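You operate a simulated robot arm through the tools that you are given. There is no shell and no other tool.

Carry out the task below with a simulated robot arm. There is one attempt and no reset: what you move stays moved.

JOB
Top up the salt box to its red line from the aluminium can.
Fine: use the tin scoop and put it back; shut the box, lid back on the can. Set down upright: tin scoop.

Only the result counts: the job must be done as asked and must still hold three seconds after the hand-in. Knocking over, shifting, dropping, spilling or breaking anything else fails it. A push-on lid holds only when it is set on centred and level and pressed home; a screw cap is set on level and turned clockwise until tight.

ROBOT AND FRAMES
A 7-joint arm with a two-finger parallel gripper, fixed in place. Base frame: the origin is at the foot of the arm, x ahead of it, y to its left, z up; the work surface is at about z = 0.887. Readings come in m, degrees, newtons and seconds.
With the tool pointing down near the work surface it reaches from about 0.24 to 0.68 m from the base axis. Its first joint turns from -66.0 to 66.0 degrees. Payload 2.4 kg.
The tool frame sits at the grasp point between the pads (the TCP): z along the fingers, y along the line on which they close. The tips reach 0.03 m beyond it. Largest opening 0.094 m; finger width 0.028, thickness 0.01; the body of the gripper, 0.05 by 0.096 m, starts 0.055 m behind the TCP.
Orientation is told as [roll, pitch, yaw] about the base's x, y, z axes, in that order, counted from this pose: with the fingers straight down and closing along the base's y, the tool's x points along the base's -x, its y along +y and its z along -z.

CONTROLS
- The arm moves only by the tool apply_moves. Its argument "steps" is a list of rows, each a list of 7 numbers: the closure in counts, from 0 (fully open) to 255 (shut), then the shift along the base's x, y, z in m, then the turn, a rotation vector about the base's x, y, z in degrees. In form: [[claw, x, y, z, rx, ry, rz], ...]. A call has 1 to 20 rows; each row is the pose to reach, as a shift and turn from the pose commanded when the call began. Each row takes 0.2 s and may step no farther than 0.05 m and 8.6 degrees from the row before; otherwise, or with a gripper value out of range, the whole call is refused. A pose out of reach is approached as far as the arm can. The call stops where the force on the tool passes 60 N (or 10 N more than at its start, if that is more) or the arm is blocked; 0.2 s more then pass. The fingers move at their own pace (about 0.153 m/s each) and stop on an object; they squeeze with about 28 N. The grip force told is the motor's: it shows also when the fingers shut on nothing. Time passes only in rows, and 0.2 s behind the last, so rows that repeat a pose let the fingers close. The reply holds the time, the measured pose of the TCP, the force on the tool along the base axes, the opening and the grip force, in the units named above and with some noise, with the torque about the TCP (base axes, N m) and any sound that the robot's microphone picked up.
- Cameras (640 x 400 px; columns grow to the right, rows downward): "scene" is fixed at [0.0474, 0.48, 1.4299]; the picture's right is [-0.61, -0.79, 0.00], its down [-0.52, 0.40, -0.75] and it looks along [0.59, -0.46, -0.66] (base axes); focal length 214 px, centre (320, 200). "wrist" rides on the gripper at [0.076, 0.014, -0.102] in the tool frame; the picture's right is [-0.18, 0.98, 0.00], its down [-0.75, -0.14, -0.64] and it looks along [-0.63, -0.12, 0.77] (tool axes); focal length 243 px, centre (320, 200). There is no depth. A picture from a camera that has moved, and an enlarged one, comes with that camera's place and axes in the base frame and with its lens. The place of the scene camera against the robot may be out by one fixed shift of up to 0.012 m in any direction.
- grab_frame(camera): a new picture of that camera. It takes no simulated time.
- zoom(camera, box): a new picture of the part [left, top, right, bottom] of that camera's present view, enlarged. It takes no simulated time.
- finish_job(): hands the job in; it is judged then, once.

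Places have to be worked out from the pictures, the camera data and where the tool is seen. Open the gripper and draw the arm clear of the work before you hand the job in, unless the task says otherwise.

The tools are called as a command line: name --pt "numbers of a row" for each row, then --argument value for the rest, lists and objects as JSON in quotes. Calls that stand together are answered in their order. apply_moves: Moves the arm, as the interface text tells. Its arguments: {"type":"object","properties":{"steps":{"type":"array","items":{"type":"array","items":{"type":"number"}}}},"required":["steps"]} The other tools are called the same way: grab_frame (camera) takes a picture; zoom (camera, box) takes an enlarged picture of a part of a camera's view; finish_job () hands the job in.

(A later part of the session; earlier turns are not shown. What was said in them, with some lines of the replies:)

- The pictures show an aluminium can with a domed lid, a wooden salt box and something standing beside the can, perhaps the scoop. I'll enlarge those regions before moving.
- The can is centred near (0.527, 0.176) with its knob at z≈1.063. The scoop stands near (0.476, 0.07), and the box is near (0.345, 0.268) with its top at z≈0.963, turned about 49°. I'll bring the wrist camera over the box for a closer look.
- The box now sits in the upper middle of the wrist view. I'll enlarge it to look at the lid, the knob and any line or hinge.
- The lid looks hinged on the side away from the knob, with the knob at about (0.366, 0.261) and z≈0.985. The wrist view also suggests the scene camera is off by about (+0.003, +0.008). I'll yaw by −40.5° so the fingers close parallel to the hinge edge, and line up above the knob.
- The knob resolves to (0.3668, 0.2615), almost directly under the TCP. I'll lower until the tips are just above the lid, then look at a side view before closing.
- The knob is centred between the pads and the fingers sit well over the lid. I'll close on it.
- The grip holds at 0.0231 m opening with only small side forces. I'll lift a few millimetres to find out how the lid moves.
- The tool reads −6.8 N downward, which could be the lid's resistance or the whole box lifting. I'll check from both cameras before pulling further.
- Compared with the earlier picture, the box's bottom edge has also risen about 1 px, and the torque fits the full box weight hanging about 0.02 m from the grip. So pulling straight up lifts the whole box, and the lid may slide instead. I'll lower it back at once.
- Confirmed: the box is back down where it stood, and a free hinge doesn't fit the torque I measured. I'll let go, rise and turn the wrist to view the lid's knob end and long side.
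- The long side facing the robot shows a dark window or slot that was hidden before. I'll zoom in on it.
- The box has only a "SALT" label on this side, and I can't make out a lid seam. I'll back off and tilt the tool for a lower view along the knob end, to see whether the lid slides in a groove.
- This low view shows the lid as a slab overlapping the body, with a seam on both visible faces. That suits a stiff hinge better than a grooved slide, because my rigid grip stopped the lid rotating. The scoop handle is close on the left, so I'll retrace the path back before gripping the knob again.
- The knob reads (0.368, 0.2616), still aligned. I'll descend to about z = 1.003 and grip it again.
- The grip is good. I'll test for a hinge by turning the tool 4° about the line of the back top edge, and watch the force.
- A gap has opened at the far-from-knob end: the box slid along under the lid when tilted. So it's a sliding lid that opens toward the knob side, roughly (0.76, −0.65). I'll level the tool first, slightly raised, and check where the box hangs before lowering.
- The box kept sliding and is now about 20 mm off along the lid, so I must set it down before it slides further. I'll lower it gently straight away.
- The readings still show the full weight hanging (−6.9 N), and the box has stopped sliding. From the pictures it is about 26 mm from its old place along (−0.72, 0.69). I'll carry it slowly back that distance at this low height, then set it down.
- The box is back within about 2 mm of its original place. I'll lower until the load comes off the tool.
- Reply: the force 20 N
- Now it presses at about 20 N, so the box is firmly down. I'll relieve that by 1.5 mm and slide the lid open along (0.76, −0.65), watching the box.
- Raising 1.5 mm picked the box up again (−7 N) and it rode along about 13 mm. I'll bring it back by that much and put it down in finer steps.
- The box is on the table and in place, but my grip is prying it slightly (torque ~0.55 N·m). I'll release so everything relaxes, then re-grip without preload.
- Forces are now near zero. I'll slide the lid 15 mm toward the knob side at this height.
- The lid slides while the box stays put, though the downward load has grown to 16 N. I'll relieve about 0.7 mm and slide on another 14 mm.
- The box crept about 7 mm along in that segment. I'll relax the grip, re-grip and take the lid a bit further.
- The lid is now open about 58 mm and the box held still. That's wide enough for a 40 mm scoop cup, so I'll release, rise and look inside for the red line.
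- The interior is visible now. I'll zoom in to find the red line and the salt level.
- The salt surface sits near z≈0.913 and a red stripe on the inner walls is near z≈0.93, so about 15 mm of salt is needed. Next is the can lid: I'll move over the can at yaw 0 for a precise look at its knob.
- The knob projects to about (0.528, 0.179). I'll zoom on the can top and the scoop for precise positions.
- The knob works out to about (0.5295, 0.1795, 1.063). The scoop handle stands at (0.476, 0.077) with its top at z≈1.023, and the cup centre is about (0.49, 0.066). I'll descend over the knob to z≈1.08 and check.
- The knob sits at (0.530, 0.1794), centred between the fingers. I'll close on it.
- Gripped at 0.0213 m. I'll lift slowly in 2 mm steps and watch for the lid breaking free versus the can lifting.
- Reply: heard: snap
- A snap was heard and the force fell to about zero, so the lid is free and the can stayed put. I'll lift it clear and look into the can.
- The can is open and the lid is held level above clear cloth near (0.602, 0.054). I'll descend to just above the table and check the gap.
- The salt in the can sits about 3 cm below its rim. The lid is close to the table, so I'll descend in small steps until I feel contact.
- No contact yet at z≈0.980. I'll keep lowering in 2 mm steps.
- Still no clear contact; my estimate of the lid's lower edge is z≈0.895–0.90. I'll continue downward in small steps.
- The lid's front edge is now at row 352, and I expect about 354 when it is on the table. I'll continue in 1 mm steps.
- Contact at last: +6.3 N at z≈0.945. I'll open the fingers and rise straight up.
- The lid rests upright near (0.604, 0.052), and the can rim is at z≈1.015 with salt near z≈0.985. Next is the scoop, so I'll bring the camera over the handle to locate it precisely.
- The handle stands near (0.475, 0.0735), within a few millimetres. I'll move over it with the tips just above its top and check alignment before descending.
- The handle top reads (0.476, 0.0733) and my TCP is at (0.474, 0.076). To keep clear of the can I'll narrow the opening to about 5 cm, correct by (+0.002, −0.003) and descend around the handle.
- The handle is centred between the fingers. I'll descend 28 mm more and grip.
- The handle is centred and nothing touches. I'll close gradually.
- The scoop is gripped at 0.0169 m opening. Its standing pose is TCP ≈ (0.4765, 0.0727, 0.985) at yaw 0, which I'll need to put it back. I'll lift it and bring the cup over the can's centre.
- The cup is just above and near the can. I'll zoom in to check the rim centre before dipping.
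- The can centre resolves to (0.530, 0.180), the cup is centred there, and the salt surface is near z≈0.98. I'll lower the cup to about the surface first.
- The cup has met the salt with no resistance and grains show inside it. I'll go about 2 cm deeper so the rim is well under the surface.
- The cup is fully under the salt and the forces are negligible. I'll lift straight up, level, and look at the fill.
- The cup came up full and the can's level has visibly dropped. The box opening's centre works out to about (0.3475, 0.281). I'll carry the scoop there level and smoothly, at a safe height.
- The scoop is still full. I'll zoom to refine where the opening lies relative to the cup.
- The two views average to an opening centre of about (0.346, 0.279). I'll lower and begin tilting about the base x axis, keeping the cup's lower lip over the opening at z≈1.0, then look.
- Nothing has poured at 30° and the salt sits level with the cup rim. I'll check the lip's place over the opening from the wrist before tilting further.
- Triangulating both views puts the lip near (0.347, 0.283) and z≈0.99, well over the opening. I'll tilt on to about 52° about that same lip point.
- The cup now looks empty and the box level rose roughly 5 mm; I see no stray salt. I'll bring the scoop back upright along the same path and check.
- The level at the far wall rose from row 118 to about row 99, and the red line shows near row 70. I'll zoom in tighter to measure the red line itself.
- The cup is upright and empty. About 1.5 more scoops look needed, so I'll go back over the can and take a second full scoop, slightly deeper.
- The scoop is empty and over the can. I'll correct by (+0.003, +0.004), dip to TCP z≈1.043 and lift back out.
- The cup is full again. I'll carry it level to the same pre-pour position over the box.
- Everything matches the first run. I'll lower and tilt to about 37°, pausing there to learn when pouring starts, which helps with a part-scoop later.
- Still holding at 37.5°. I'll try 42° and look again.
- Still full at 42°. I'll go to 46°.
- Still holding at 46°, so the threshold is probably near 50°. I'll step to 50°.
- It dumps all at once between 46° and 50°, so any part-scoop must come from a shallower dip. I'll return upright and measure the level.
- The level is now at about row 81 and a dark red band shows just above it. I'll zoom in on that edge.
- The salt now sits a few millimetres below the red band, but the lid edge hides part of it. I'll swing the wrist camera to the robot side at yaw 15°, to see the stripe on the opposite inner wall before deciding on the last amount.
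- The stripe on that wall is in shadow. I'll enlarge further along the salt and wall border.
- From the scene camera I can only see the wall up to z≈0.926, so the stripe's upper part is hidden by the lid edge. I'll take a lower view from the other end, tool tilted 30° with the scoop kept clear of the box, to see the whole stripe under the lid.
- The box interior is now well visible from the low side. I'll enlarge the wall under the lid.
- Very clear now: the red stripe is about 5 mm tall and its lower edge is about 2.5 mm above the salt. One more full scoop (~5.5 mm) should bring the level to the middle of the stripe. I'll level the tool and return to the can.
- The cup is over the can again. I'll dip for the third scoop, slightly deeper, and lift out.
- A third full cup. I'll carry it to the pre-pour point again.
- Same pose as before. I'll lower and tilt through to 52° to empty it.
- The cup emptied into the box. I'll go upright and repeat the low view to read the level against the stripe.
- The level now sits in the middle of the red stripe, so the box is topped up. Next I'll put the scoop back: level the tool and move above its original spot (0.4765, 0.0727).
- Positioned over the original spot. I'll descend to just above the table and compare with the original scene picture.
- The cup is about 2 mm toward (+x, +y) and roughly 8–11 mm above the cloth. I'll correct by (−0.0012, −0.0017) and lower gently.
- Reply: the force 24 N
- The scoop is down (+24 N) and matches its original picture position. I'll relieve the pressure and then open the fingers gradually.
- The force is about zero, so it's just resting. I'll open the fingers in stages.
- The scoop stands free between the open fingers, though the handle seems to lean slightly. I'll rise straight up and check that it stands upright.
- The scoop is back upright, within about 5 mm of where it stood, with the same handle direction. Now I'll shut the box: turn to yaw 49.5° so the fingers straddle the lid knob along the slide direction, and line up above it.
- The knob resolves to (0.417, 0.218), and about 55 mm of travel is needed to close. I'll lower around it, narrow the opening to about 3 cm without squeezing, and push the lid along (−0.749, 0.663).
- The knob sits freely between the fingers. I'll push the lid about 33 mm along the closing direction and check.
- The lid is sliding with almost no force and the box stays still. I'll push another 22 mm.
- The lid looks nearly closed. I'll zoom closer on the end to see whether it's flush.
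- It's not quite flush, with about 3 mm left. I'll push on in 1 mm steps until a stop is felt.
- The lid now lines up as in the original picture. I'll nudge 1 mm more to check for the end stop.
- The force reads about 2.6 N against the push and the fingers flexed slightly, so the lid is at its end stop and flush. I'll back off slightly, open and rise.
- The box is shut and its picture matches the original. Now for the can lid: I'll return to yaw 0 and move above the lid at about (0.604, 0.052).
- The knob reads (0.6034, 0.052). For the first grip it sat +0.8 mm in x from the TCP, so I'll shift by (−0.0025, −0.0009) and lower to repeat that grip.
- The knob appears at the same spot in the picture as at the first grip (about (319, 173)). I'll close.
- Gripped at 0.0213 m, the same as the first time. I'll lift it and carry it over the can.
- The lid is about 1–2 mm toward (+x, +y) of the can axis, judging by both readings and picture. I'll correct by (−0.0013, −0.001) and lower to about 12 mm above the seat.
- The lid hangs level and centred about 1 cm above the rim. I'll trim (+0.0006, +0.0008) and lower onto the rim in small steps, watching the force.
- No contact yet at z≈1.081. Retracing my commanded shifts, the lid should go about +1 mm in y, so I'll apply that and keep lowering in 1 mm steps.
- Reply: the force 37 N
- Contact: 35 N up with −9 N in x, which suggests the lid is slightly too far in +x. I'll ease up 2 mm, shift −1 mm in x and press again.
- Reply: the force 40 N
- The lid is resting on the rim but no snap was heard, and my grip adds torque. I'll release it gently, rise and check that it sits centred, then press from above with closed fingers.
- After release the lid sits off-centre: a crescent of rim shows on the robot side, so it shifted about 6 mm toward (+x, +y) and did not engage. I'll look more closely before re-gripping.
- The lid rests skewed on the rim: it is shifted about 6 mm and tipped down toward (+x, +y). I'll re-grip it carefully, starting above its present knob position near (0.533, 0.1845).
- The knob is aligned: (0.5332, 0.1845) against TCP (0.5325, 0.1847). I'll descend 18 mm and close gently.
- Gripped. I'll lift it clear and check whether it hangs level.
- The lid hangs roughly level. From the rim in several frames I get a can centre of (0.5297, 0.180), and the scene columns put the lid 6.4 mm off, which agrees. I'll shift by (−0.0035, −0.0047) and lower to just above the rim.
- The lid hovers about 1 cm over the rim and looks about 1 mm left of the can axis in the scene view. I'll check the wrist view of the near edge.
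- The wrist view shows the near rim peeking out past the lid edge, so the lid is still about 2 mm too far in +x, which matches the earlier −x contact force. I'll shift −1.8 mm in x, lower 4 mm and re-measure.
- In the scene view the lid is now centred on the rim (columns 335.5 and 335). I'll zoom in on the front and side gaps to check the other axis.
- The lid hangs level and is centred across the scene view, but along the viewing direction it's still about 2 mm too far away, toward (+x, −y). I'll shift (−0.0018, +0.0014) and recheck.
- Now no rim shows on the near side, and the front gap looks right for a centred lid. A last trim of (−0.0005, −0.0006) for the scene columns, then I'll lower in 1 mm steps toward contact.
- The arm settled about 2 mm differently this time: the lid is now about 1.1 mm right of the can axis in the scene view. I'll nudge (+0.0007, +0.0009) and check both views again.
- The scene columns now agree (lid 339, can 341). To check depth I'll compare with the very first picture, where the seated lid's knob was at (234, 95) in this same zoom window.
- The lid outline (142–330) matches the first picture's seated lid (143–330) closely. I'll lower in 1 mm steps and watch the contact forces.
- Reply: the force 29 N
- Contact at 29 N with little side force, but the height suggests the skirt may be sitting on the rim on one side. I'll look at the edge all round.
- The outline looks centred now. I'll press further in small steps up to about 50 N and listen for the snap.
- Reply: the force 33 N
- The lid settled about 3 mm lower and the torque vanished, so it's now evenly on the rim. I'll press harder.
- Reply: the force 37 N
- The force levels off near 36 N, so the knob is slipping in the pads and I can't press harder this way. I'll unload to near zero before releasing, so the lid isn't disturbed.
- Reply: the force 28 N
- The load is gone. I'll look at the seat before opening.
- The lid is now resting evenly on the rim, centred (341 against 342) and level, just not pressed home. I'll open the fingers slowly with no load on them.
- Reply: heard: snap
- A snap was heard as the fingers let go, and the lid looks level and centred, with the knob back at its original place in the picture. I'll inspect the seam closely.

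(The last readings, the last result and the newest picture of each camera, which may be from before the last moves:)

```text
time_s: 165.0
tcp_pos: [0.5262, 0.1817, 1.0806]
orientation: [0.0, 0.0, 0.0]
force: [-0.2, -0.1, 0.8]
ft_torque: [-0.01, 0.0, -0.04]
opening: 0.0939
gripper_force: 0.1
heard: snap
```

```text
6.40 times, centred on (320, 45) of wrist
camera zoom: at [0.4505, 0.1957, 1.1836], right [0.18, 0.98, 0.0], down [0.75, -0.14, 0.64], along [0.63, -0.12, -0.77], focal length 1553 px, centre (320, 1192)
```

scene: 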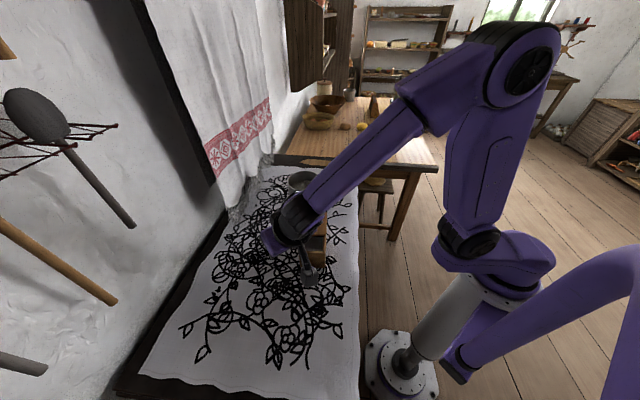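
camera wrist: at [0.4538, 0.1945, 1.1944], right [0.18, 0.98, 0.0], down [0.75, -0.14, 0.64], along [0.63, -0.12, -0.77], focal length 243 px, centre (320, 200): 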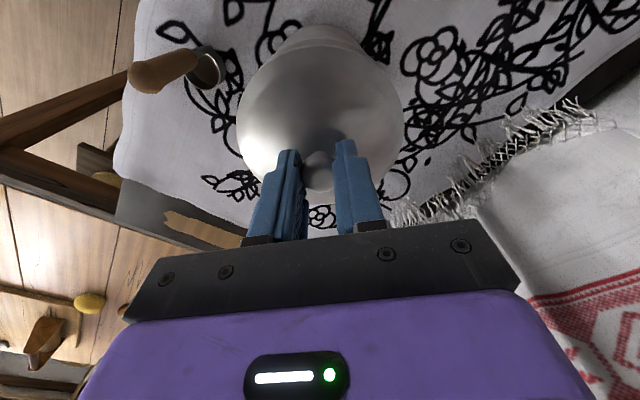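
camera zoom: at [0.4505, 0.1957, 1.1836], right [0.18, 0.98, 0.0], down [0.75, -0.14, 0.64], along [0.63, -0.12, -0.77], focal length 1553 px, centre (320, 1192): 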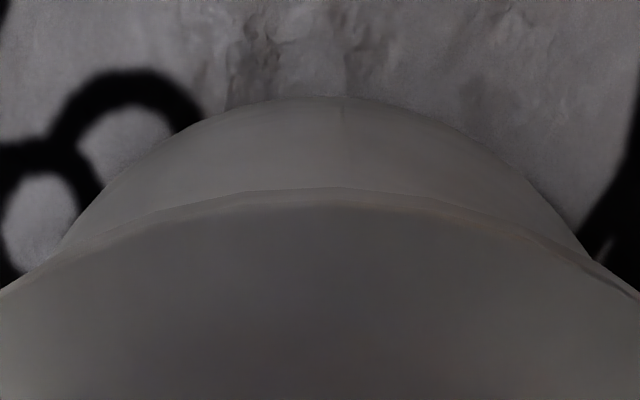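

The knob is at (0.5294, 0.1811), right on the can's centre. To make sure it's home, I'll rise, close the fingers and press gently straight down on the knob top.

apply_moves --pt "0 0 0 0.025 0 0 0" --pt "0 0 0 0.055 0 0 0" --pt "150 0.003 -0.0006 0.055 0 0 0" --pt "255 0.003 -0.0006 0.055 0 0 0" --pt "255 0.003 -0.0006 0.055 0 0 0" --pt "255 0.003 -0.0006 0.055 0 0 0"

zoom --camera "wrist" --box '[240, 60, 400, 220]'

zoom --camera "scene" --box '[270, 130, 340, 210]'

```text
time_s: 166.4
tcp_pos: [0.5281, 0.1816, 1.1364]
orientation: [-0.1, 0.0, 0.0]
force: [-1.0, -0.8, -0.2]
ft_torque: [-0.01, -0.01, 0.0]
opening: 0.0001
gripper_force: 28.2
```

```text
2.50 times, centred on (320, 140) of wrist
camera zoom: at [0.4528, 0.1958, 1.2383], right [0.18, 0.98, 0.0], down [0.75, -0.14, 0.64], along [0.63, -0.12, -0.77], focal length 606 px, centre (320, 350)
```

zoom: 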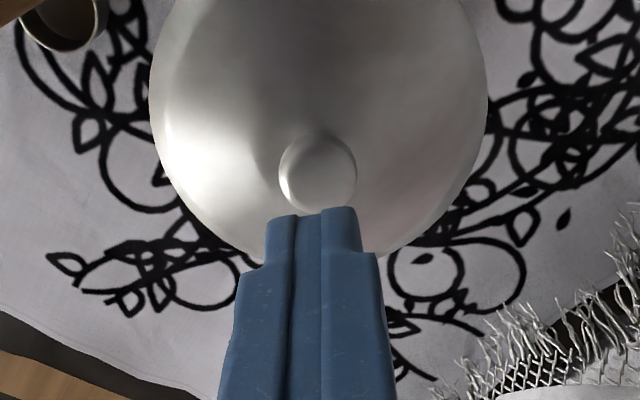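

```text
5.00 times, centred on (305, 170) of scene
camera zoom: at [0.0474, 0.48, 1.4299], right [-0.61, -0.79, 0.0], down [-0.52, 0.4, -0.75], along [0.59, -0.46, -0.66], focal length 1072 px, centre (395, 350)
```

zoom: 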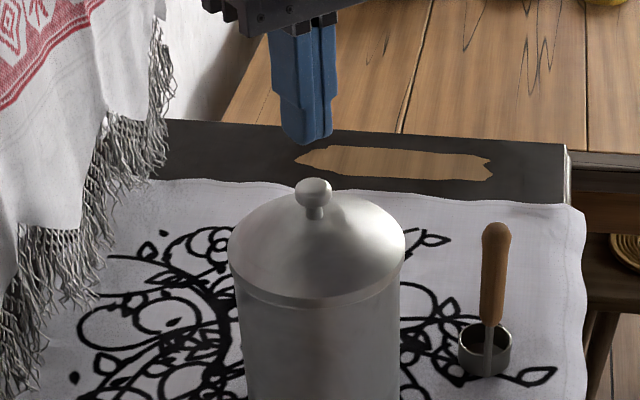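

The fingers are closed above the knob at (0.5274–0.529, 0.1814). I'll come down to contact and press lightly.

apply_moves --pt "255 -0.0005 -0.0003 -0.012 0 0 0" --pt "255 -0.0005 -0.0003 -0.024 0 0 0" --pt "255 -0.0005 -0.0003 -0.029 0 0 0" --pt "255 -0.0005 -0.0003 -0.031 0 0 0" --pt "255 -0.0005 -0.0003 -0.033 0 0 0" --pt "255 -0.0005 -0.0003 -0.033 0 0 0"

```text
time_s: 167.8
tcp_pos: [0.5287, 0.1798, 1.1046]
orientation: [0.1, 0.1, 0.0]
force: [-0.4, -1.4, 4.8]
ft_torque: [-0.04, 0.07, 0.02]
opening: 0.0
gripper_force: 27.5
```

Light contact (4.8 N). I'll press on a few millimetres of command, to roughly 30–40 N.

apply_moves --pt "255 0 0 -0.001 0 0 0" --pt "255 0 0 -0.002 0 0 0" --pt "255 0 0 -0.003 0 0 0" --pt "255 0 0 -0.003 0 0 0"

zoom --camera "scene" --box '[280, 160, 325, 205]'

```text
time_s: 168.8
tcp_pos: [0.5276, 0.1794, 1.1038]
orientation: [0.1, -0.3, 0.0]
force: [-9.2, -4.1, 37.9]
ft_torque: [-0.08, 0.45, 0.1]
opening: 0.0
gripper_force: 27.7
```

```text
8.89 times, centred on (302, 182) of scene
camera zoom: at [0.0464, 0.4797, 1.4301], right [-0.61, -0.79, 0.0], down [-0.52, 0.4, -0.75], along [0.6, -0.46, -0.66], focal length 1906 px, centre (476, 356)
```

zoom: 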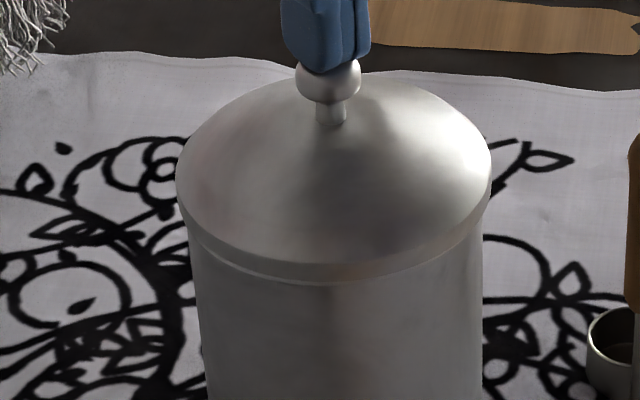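

At 38 N the lid stays firm with no further movement, so it's home. I'll rise, open and draw the arm clear.

apply_moves --pt "255 0 0 0.002 0 0 0" --pt "255 0 0 0.005 0 0 0" --pt "255 0 0 0.02 0 0 0" --pt "255 0 0 0.06 0 0 0" --pt "200 0 0 0.1 0 0 0" --pt "100 -0.02 -0.01 0.14 0 0 0" --pt "0 -0.05 -0.02 0.17 0 0 0" --pt "0 -0.09 -0.03 0.19 0 0 0" --pt "0 -0.12 -0.04 0.2 0 0 0" --pt "0 -0.12 -0.04 0.2 0 0 0"

grab_frame --camera "scene"

zoom --camera "scene" --box '[260, 150, 380, 225]'

grab_frame --camera "wrist"

```text
time_s: 171.0
tcp_pos: [0.4082, 0.1386, 1.3019]
orientation: [0.0, 0.0, 0.0]
force: [-0.8, 0.6, -0.2]
ft_torque: [-0.01, 0.0, 0.0]
opening: 0.0941
gripper_force: 0.0
```

```text
taken
```

scene: 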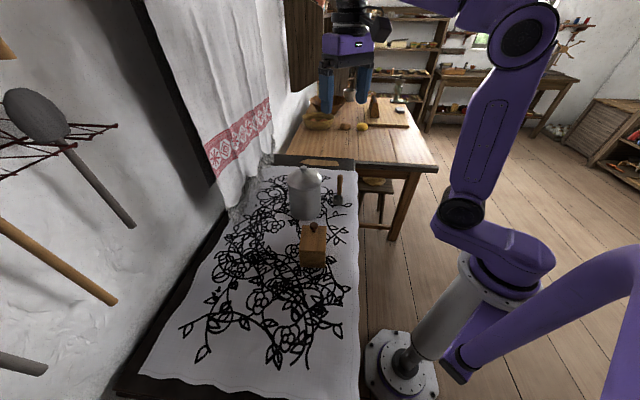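

```text
5.33 times, centred on (320, 188) of scene
camera zoom: at [0.0473, 0.48, 1.4299], right [-0.61, -0.79, 0.0], down [-0.52, 0.4, -0.75], along [0.59, -0.46, -0.66], focal length 1144 px, centre (320, 267)
```

zoom: 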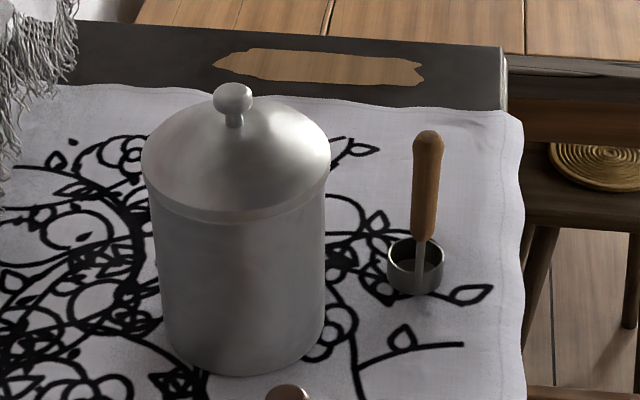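

```text
taken
camera wrist: at [0.3331, 0.1525, 1.4034], right [0.18, 0.98, 0.0], down [0.75, -0.14, 0.64], along [0.63, -0.12, -0.77], focal length 243 px, centre (320, 200)
```

wrist: 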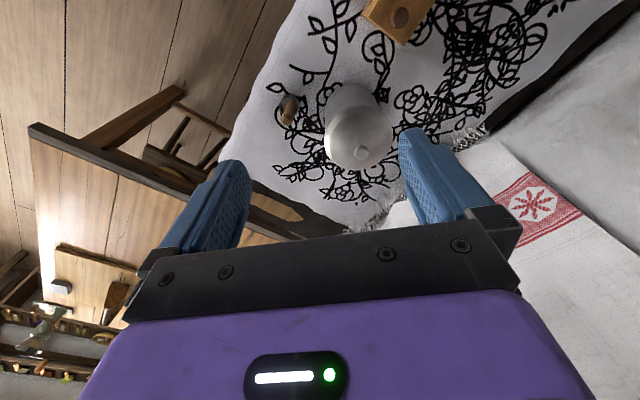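

The can is lidded, the scoop upright and the box shut, with the arm clear. As a last check I'll compare the can base and box with the very first pictures, using the same zoom window.

zoom --camera "scene" --box '[270, 210, 366, 280]'

zoom --camera "scene" --box '[293, 182, 313, 202]'

zoom --camera "wrist" --box '[260, 60, 420, 200]'

```text
5.71 times, centred on (318, 245) of scene
camera zoom: at [0.0473, 0.48, 1.4299], right [-0.61, -0.79, 0.0], down [-0.52, 0.4, -0.75], along [0.59, -0.46, -0.66], focal length 1226 px, centre (331, -57)
```

zoom: 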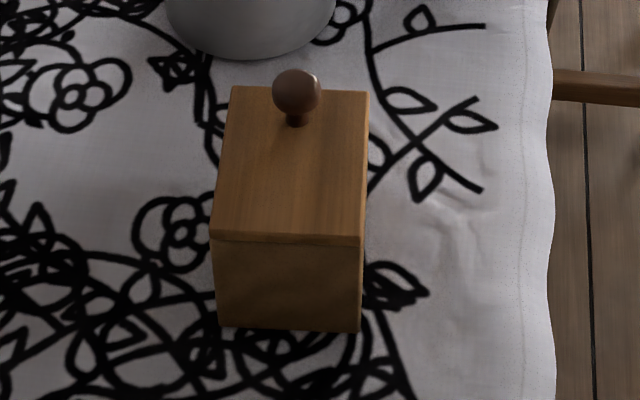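

```text
16.00 times, centred on (303, 192) of scene
camera zoom: at [0.0473, 0.48, 1.4299], right [-0.61, -0.79, 0.0], down [-0.52, 0.4, -0.75], along [0.59, -0.46, -0.66], focal length 3432 px, centre (592, 328)
```

zoom: 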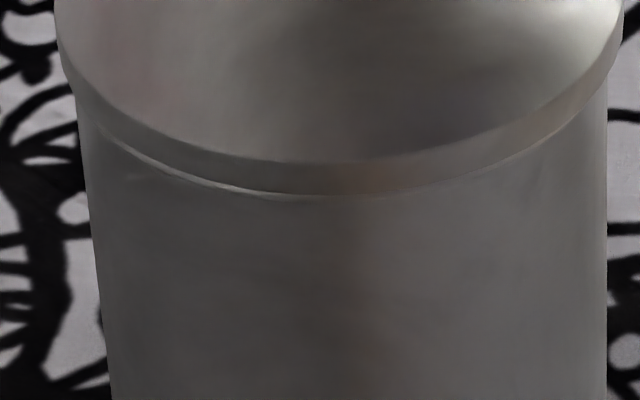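

```text
2.86 times, centred on (340, 130) of wrist
camera zoom: at [0.3331, 0.1525, 1.4034], right [0.18, 0.98, 0.0], down [0.75, -0.14, 0.64], along [0.63, -0.12, -0.77], focal length 693 px, centre (263, 400)
```

zoom: 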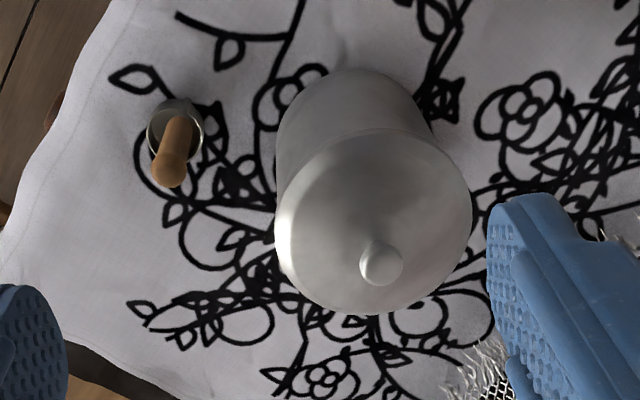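

The can base hasn't moved and the box is only about 8 mm from its start. To double-check that the lid sits as it did at first, I'll return to the starting pose and take the same wrist zoom as at the start.

apply_moves --pt "0 -0.017 0.013 -0.002 0 0 0" --pt "0 -0.0345 0.0264 -0.005 0 0 0" --pt "0 -0.0345 0.0264 -0.005 0 0 0"

zoom --camera "wrist" --box '[240, 0, 480, 230]'

zoom --camera "wrist" --box '[310, 90, 390, 190]'

```text
time_s: 171.8
tcp_pos: [0.3736, 0.1659, 1.2951]
orientation: [0.0, 0.0, 0.0]
force: [-0.5, 0.0, 0.2]
ft_torque: [0.0, -0.01, -0.01]
opening: 0.094
gripper_force: 0.2
```

```text
1.74 times, centred on (360, 115) of wrist
camera zoom: at [0.2988, 0.1798, 1.3965], right [0.18, 0.98, 0.0], down [0.75, -0.14, 0.64], along [0.63, -0.12, -0.77], focal length 422 px, centre (250, 348)
```

zoom: 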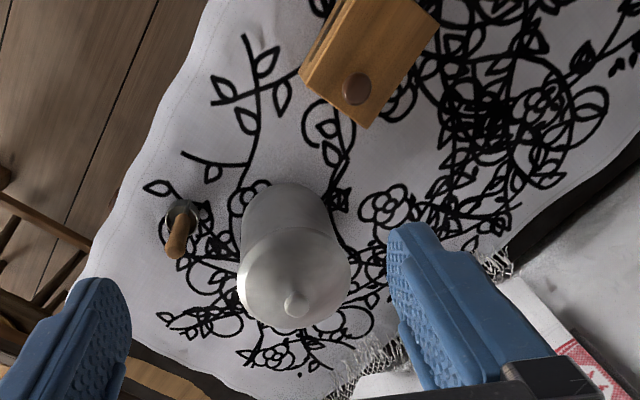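

```text
4.00 times, centred on (350, 140) of wrist
camera zoom: at [0.2988, 0.1798, 1.3965], right [0.18, 0.98, 0.0], down [0.75, -0.14, 0.64], along [0.63, -0.12, -0.77], focal length 970 px, centre (200, 440)
```

zoom: 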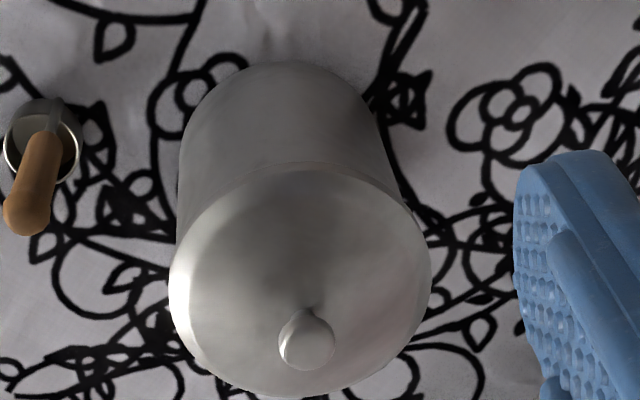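

The lid sits as it did in the starting picture, to within a couple of millimetres, and the scoop stands upright. The box is shut and topped up to the middle of the red stripe, no spilled salt is visible, and the gripper is open and clear. I'll hand the job in.

finish_job

```text
The job is handed in.
```

I topped up the salt box to its red line from the can and handed the job in. I don't have the judging result.

- **Salt level:** three full scoops brought it from about 8 mm below the bottom of the red stripe to the middle of the stripe. I saw no spilled salt.
- **Tin scoop:** it stands upright about 5 mm from where it started, with its handle facing the same way.
- **Box:** the sliding lid is shut against its end stop. The box ended about 8 mm from its starting place, because it lifted and slid while I was working out how the lid opens.
- **Can lid:** my first try left it off-centre, so I lifted it and set it again. A snap sounded as I let go the second time, and it did not move when I pressed on the knob with about 38 N. It looks level and within about 2 mm of centre. I did not pull on it to test the hold.
- **Can:** it may have shifted by a millimetre or two while I was fitting the lid.

The gripper is open and the arm is back at its starting position, clear of the work.
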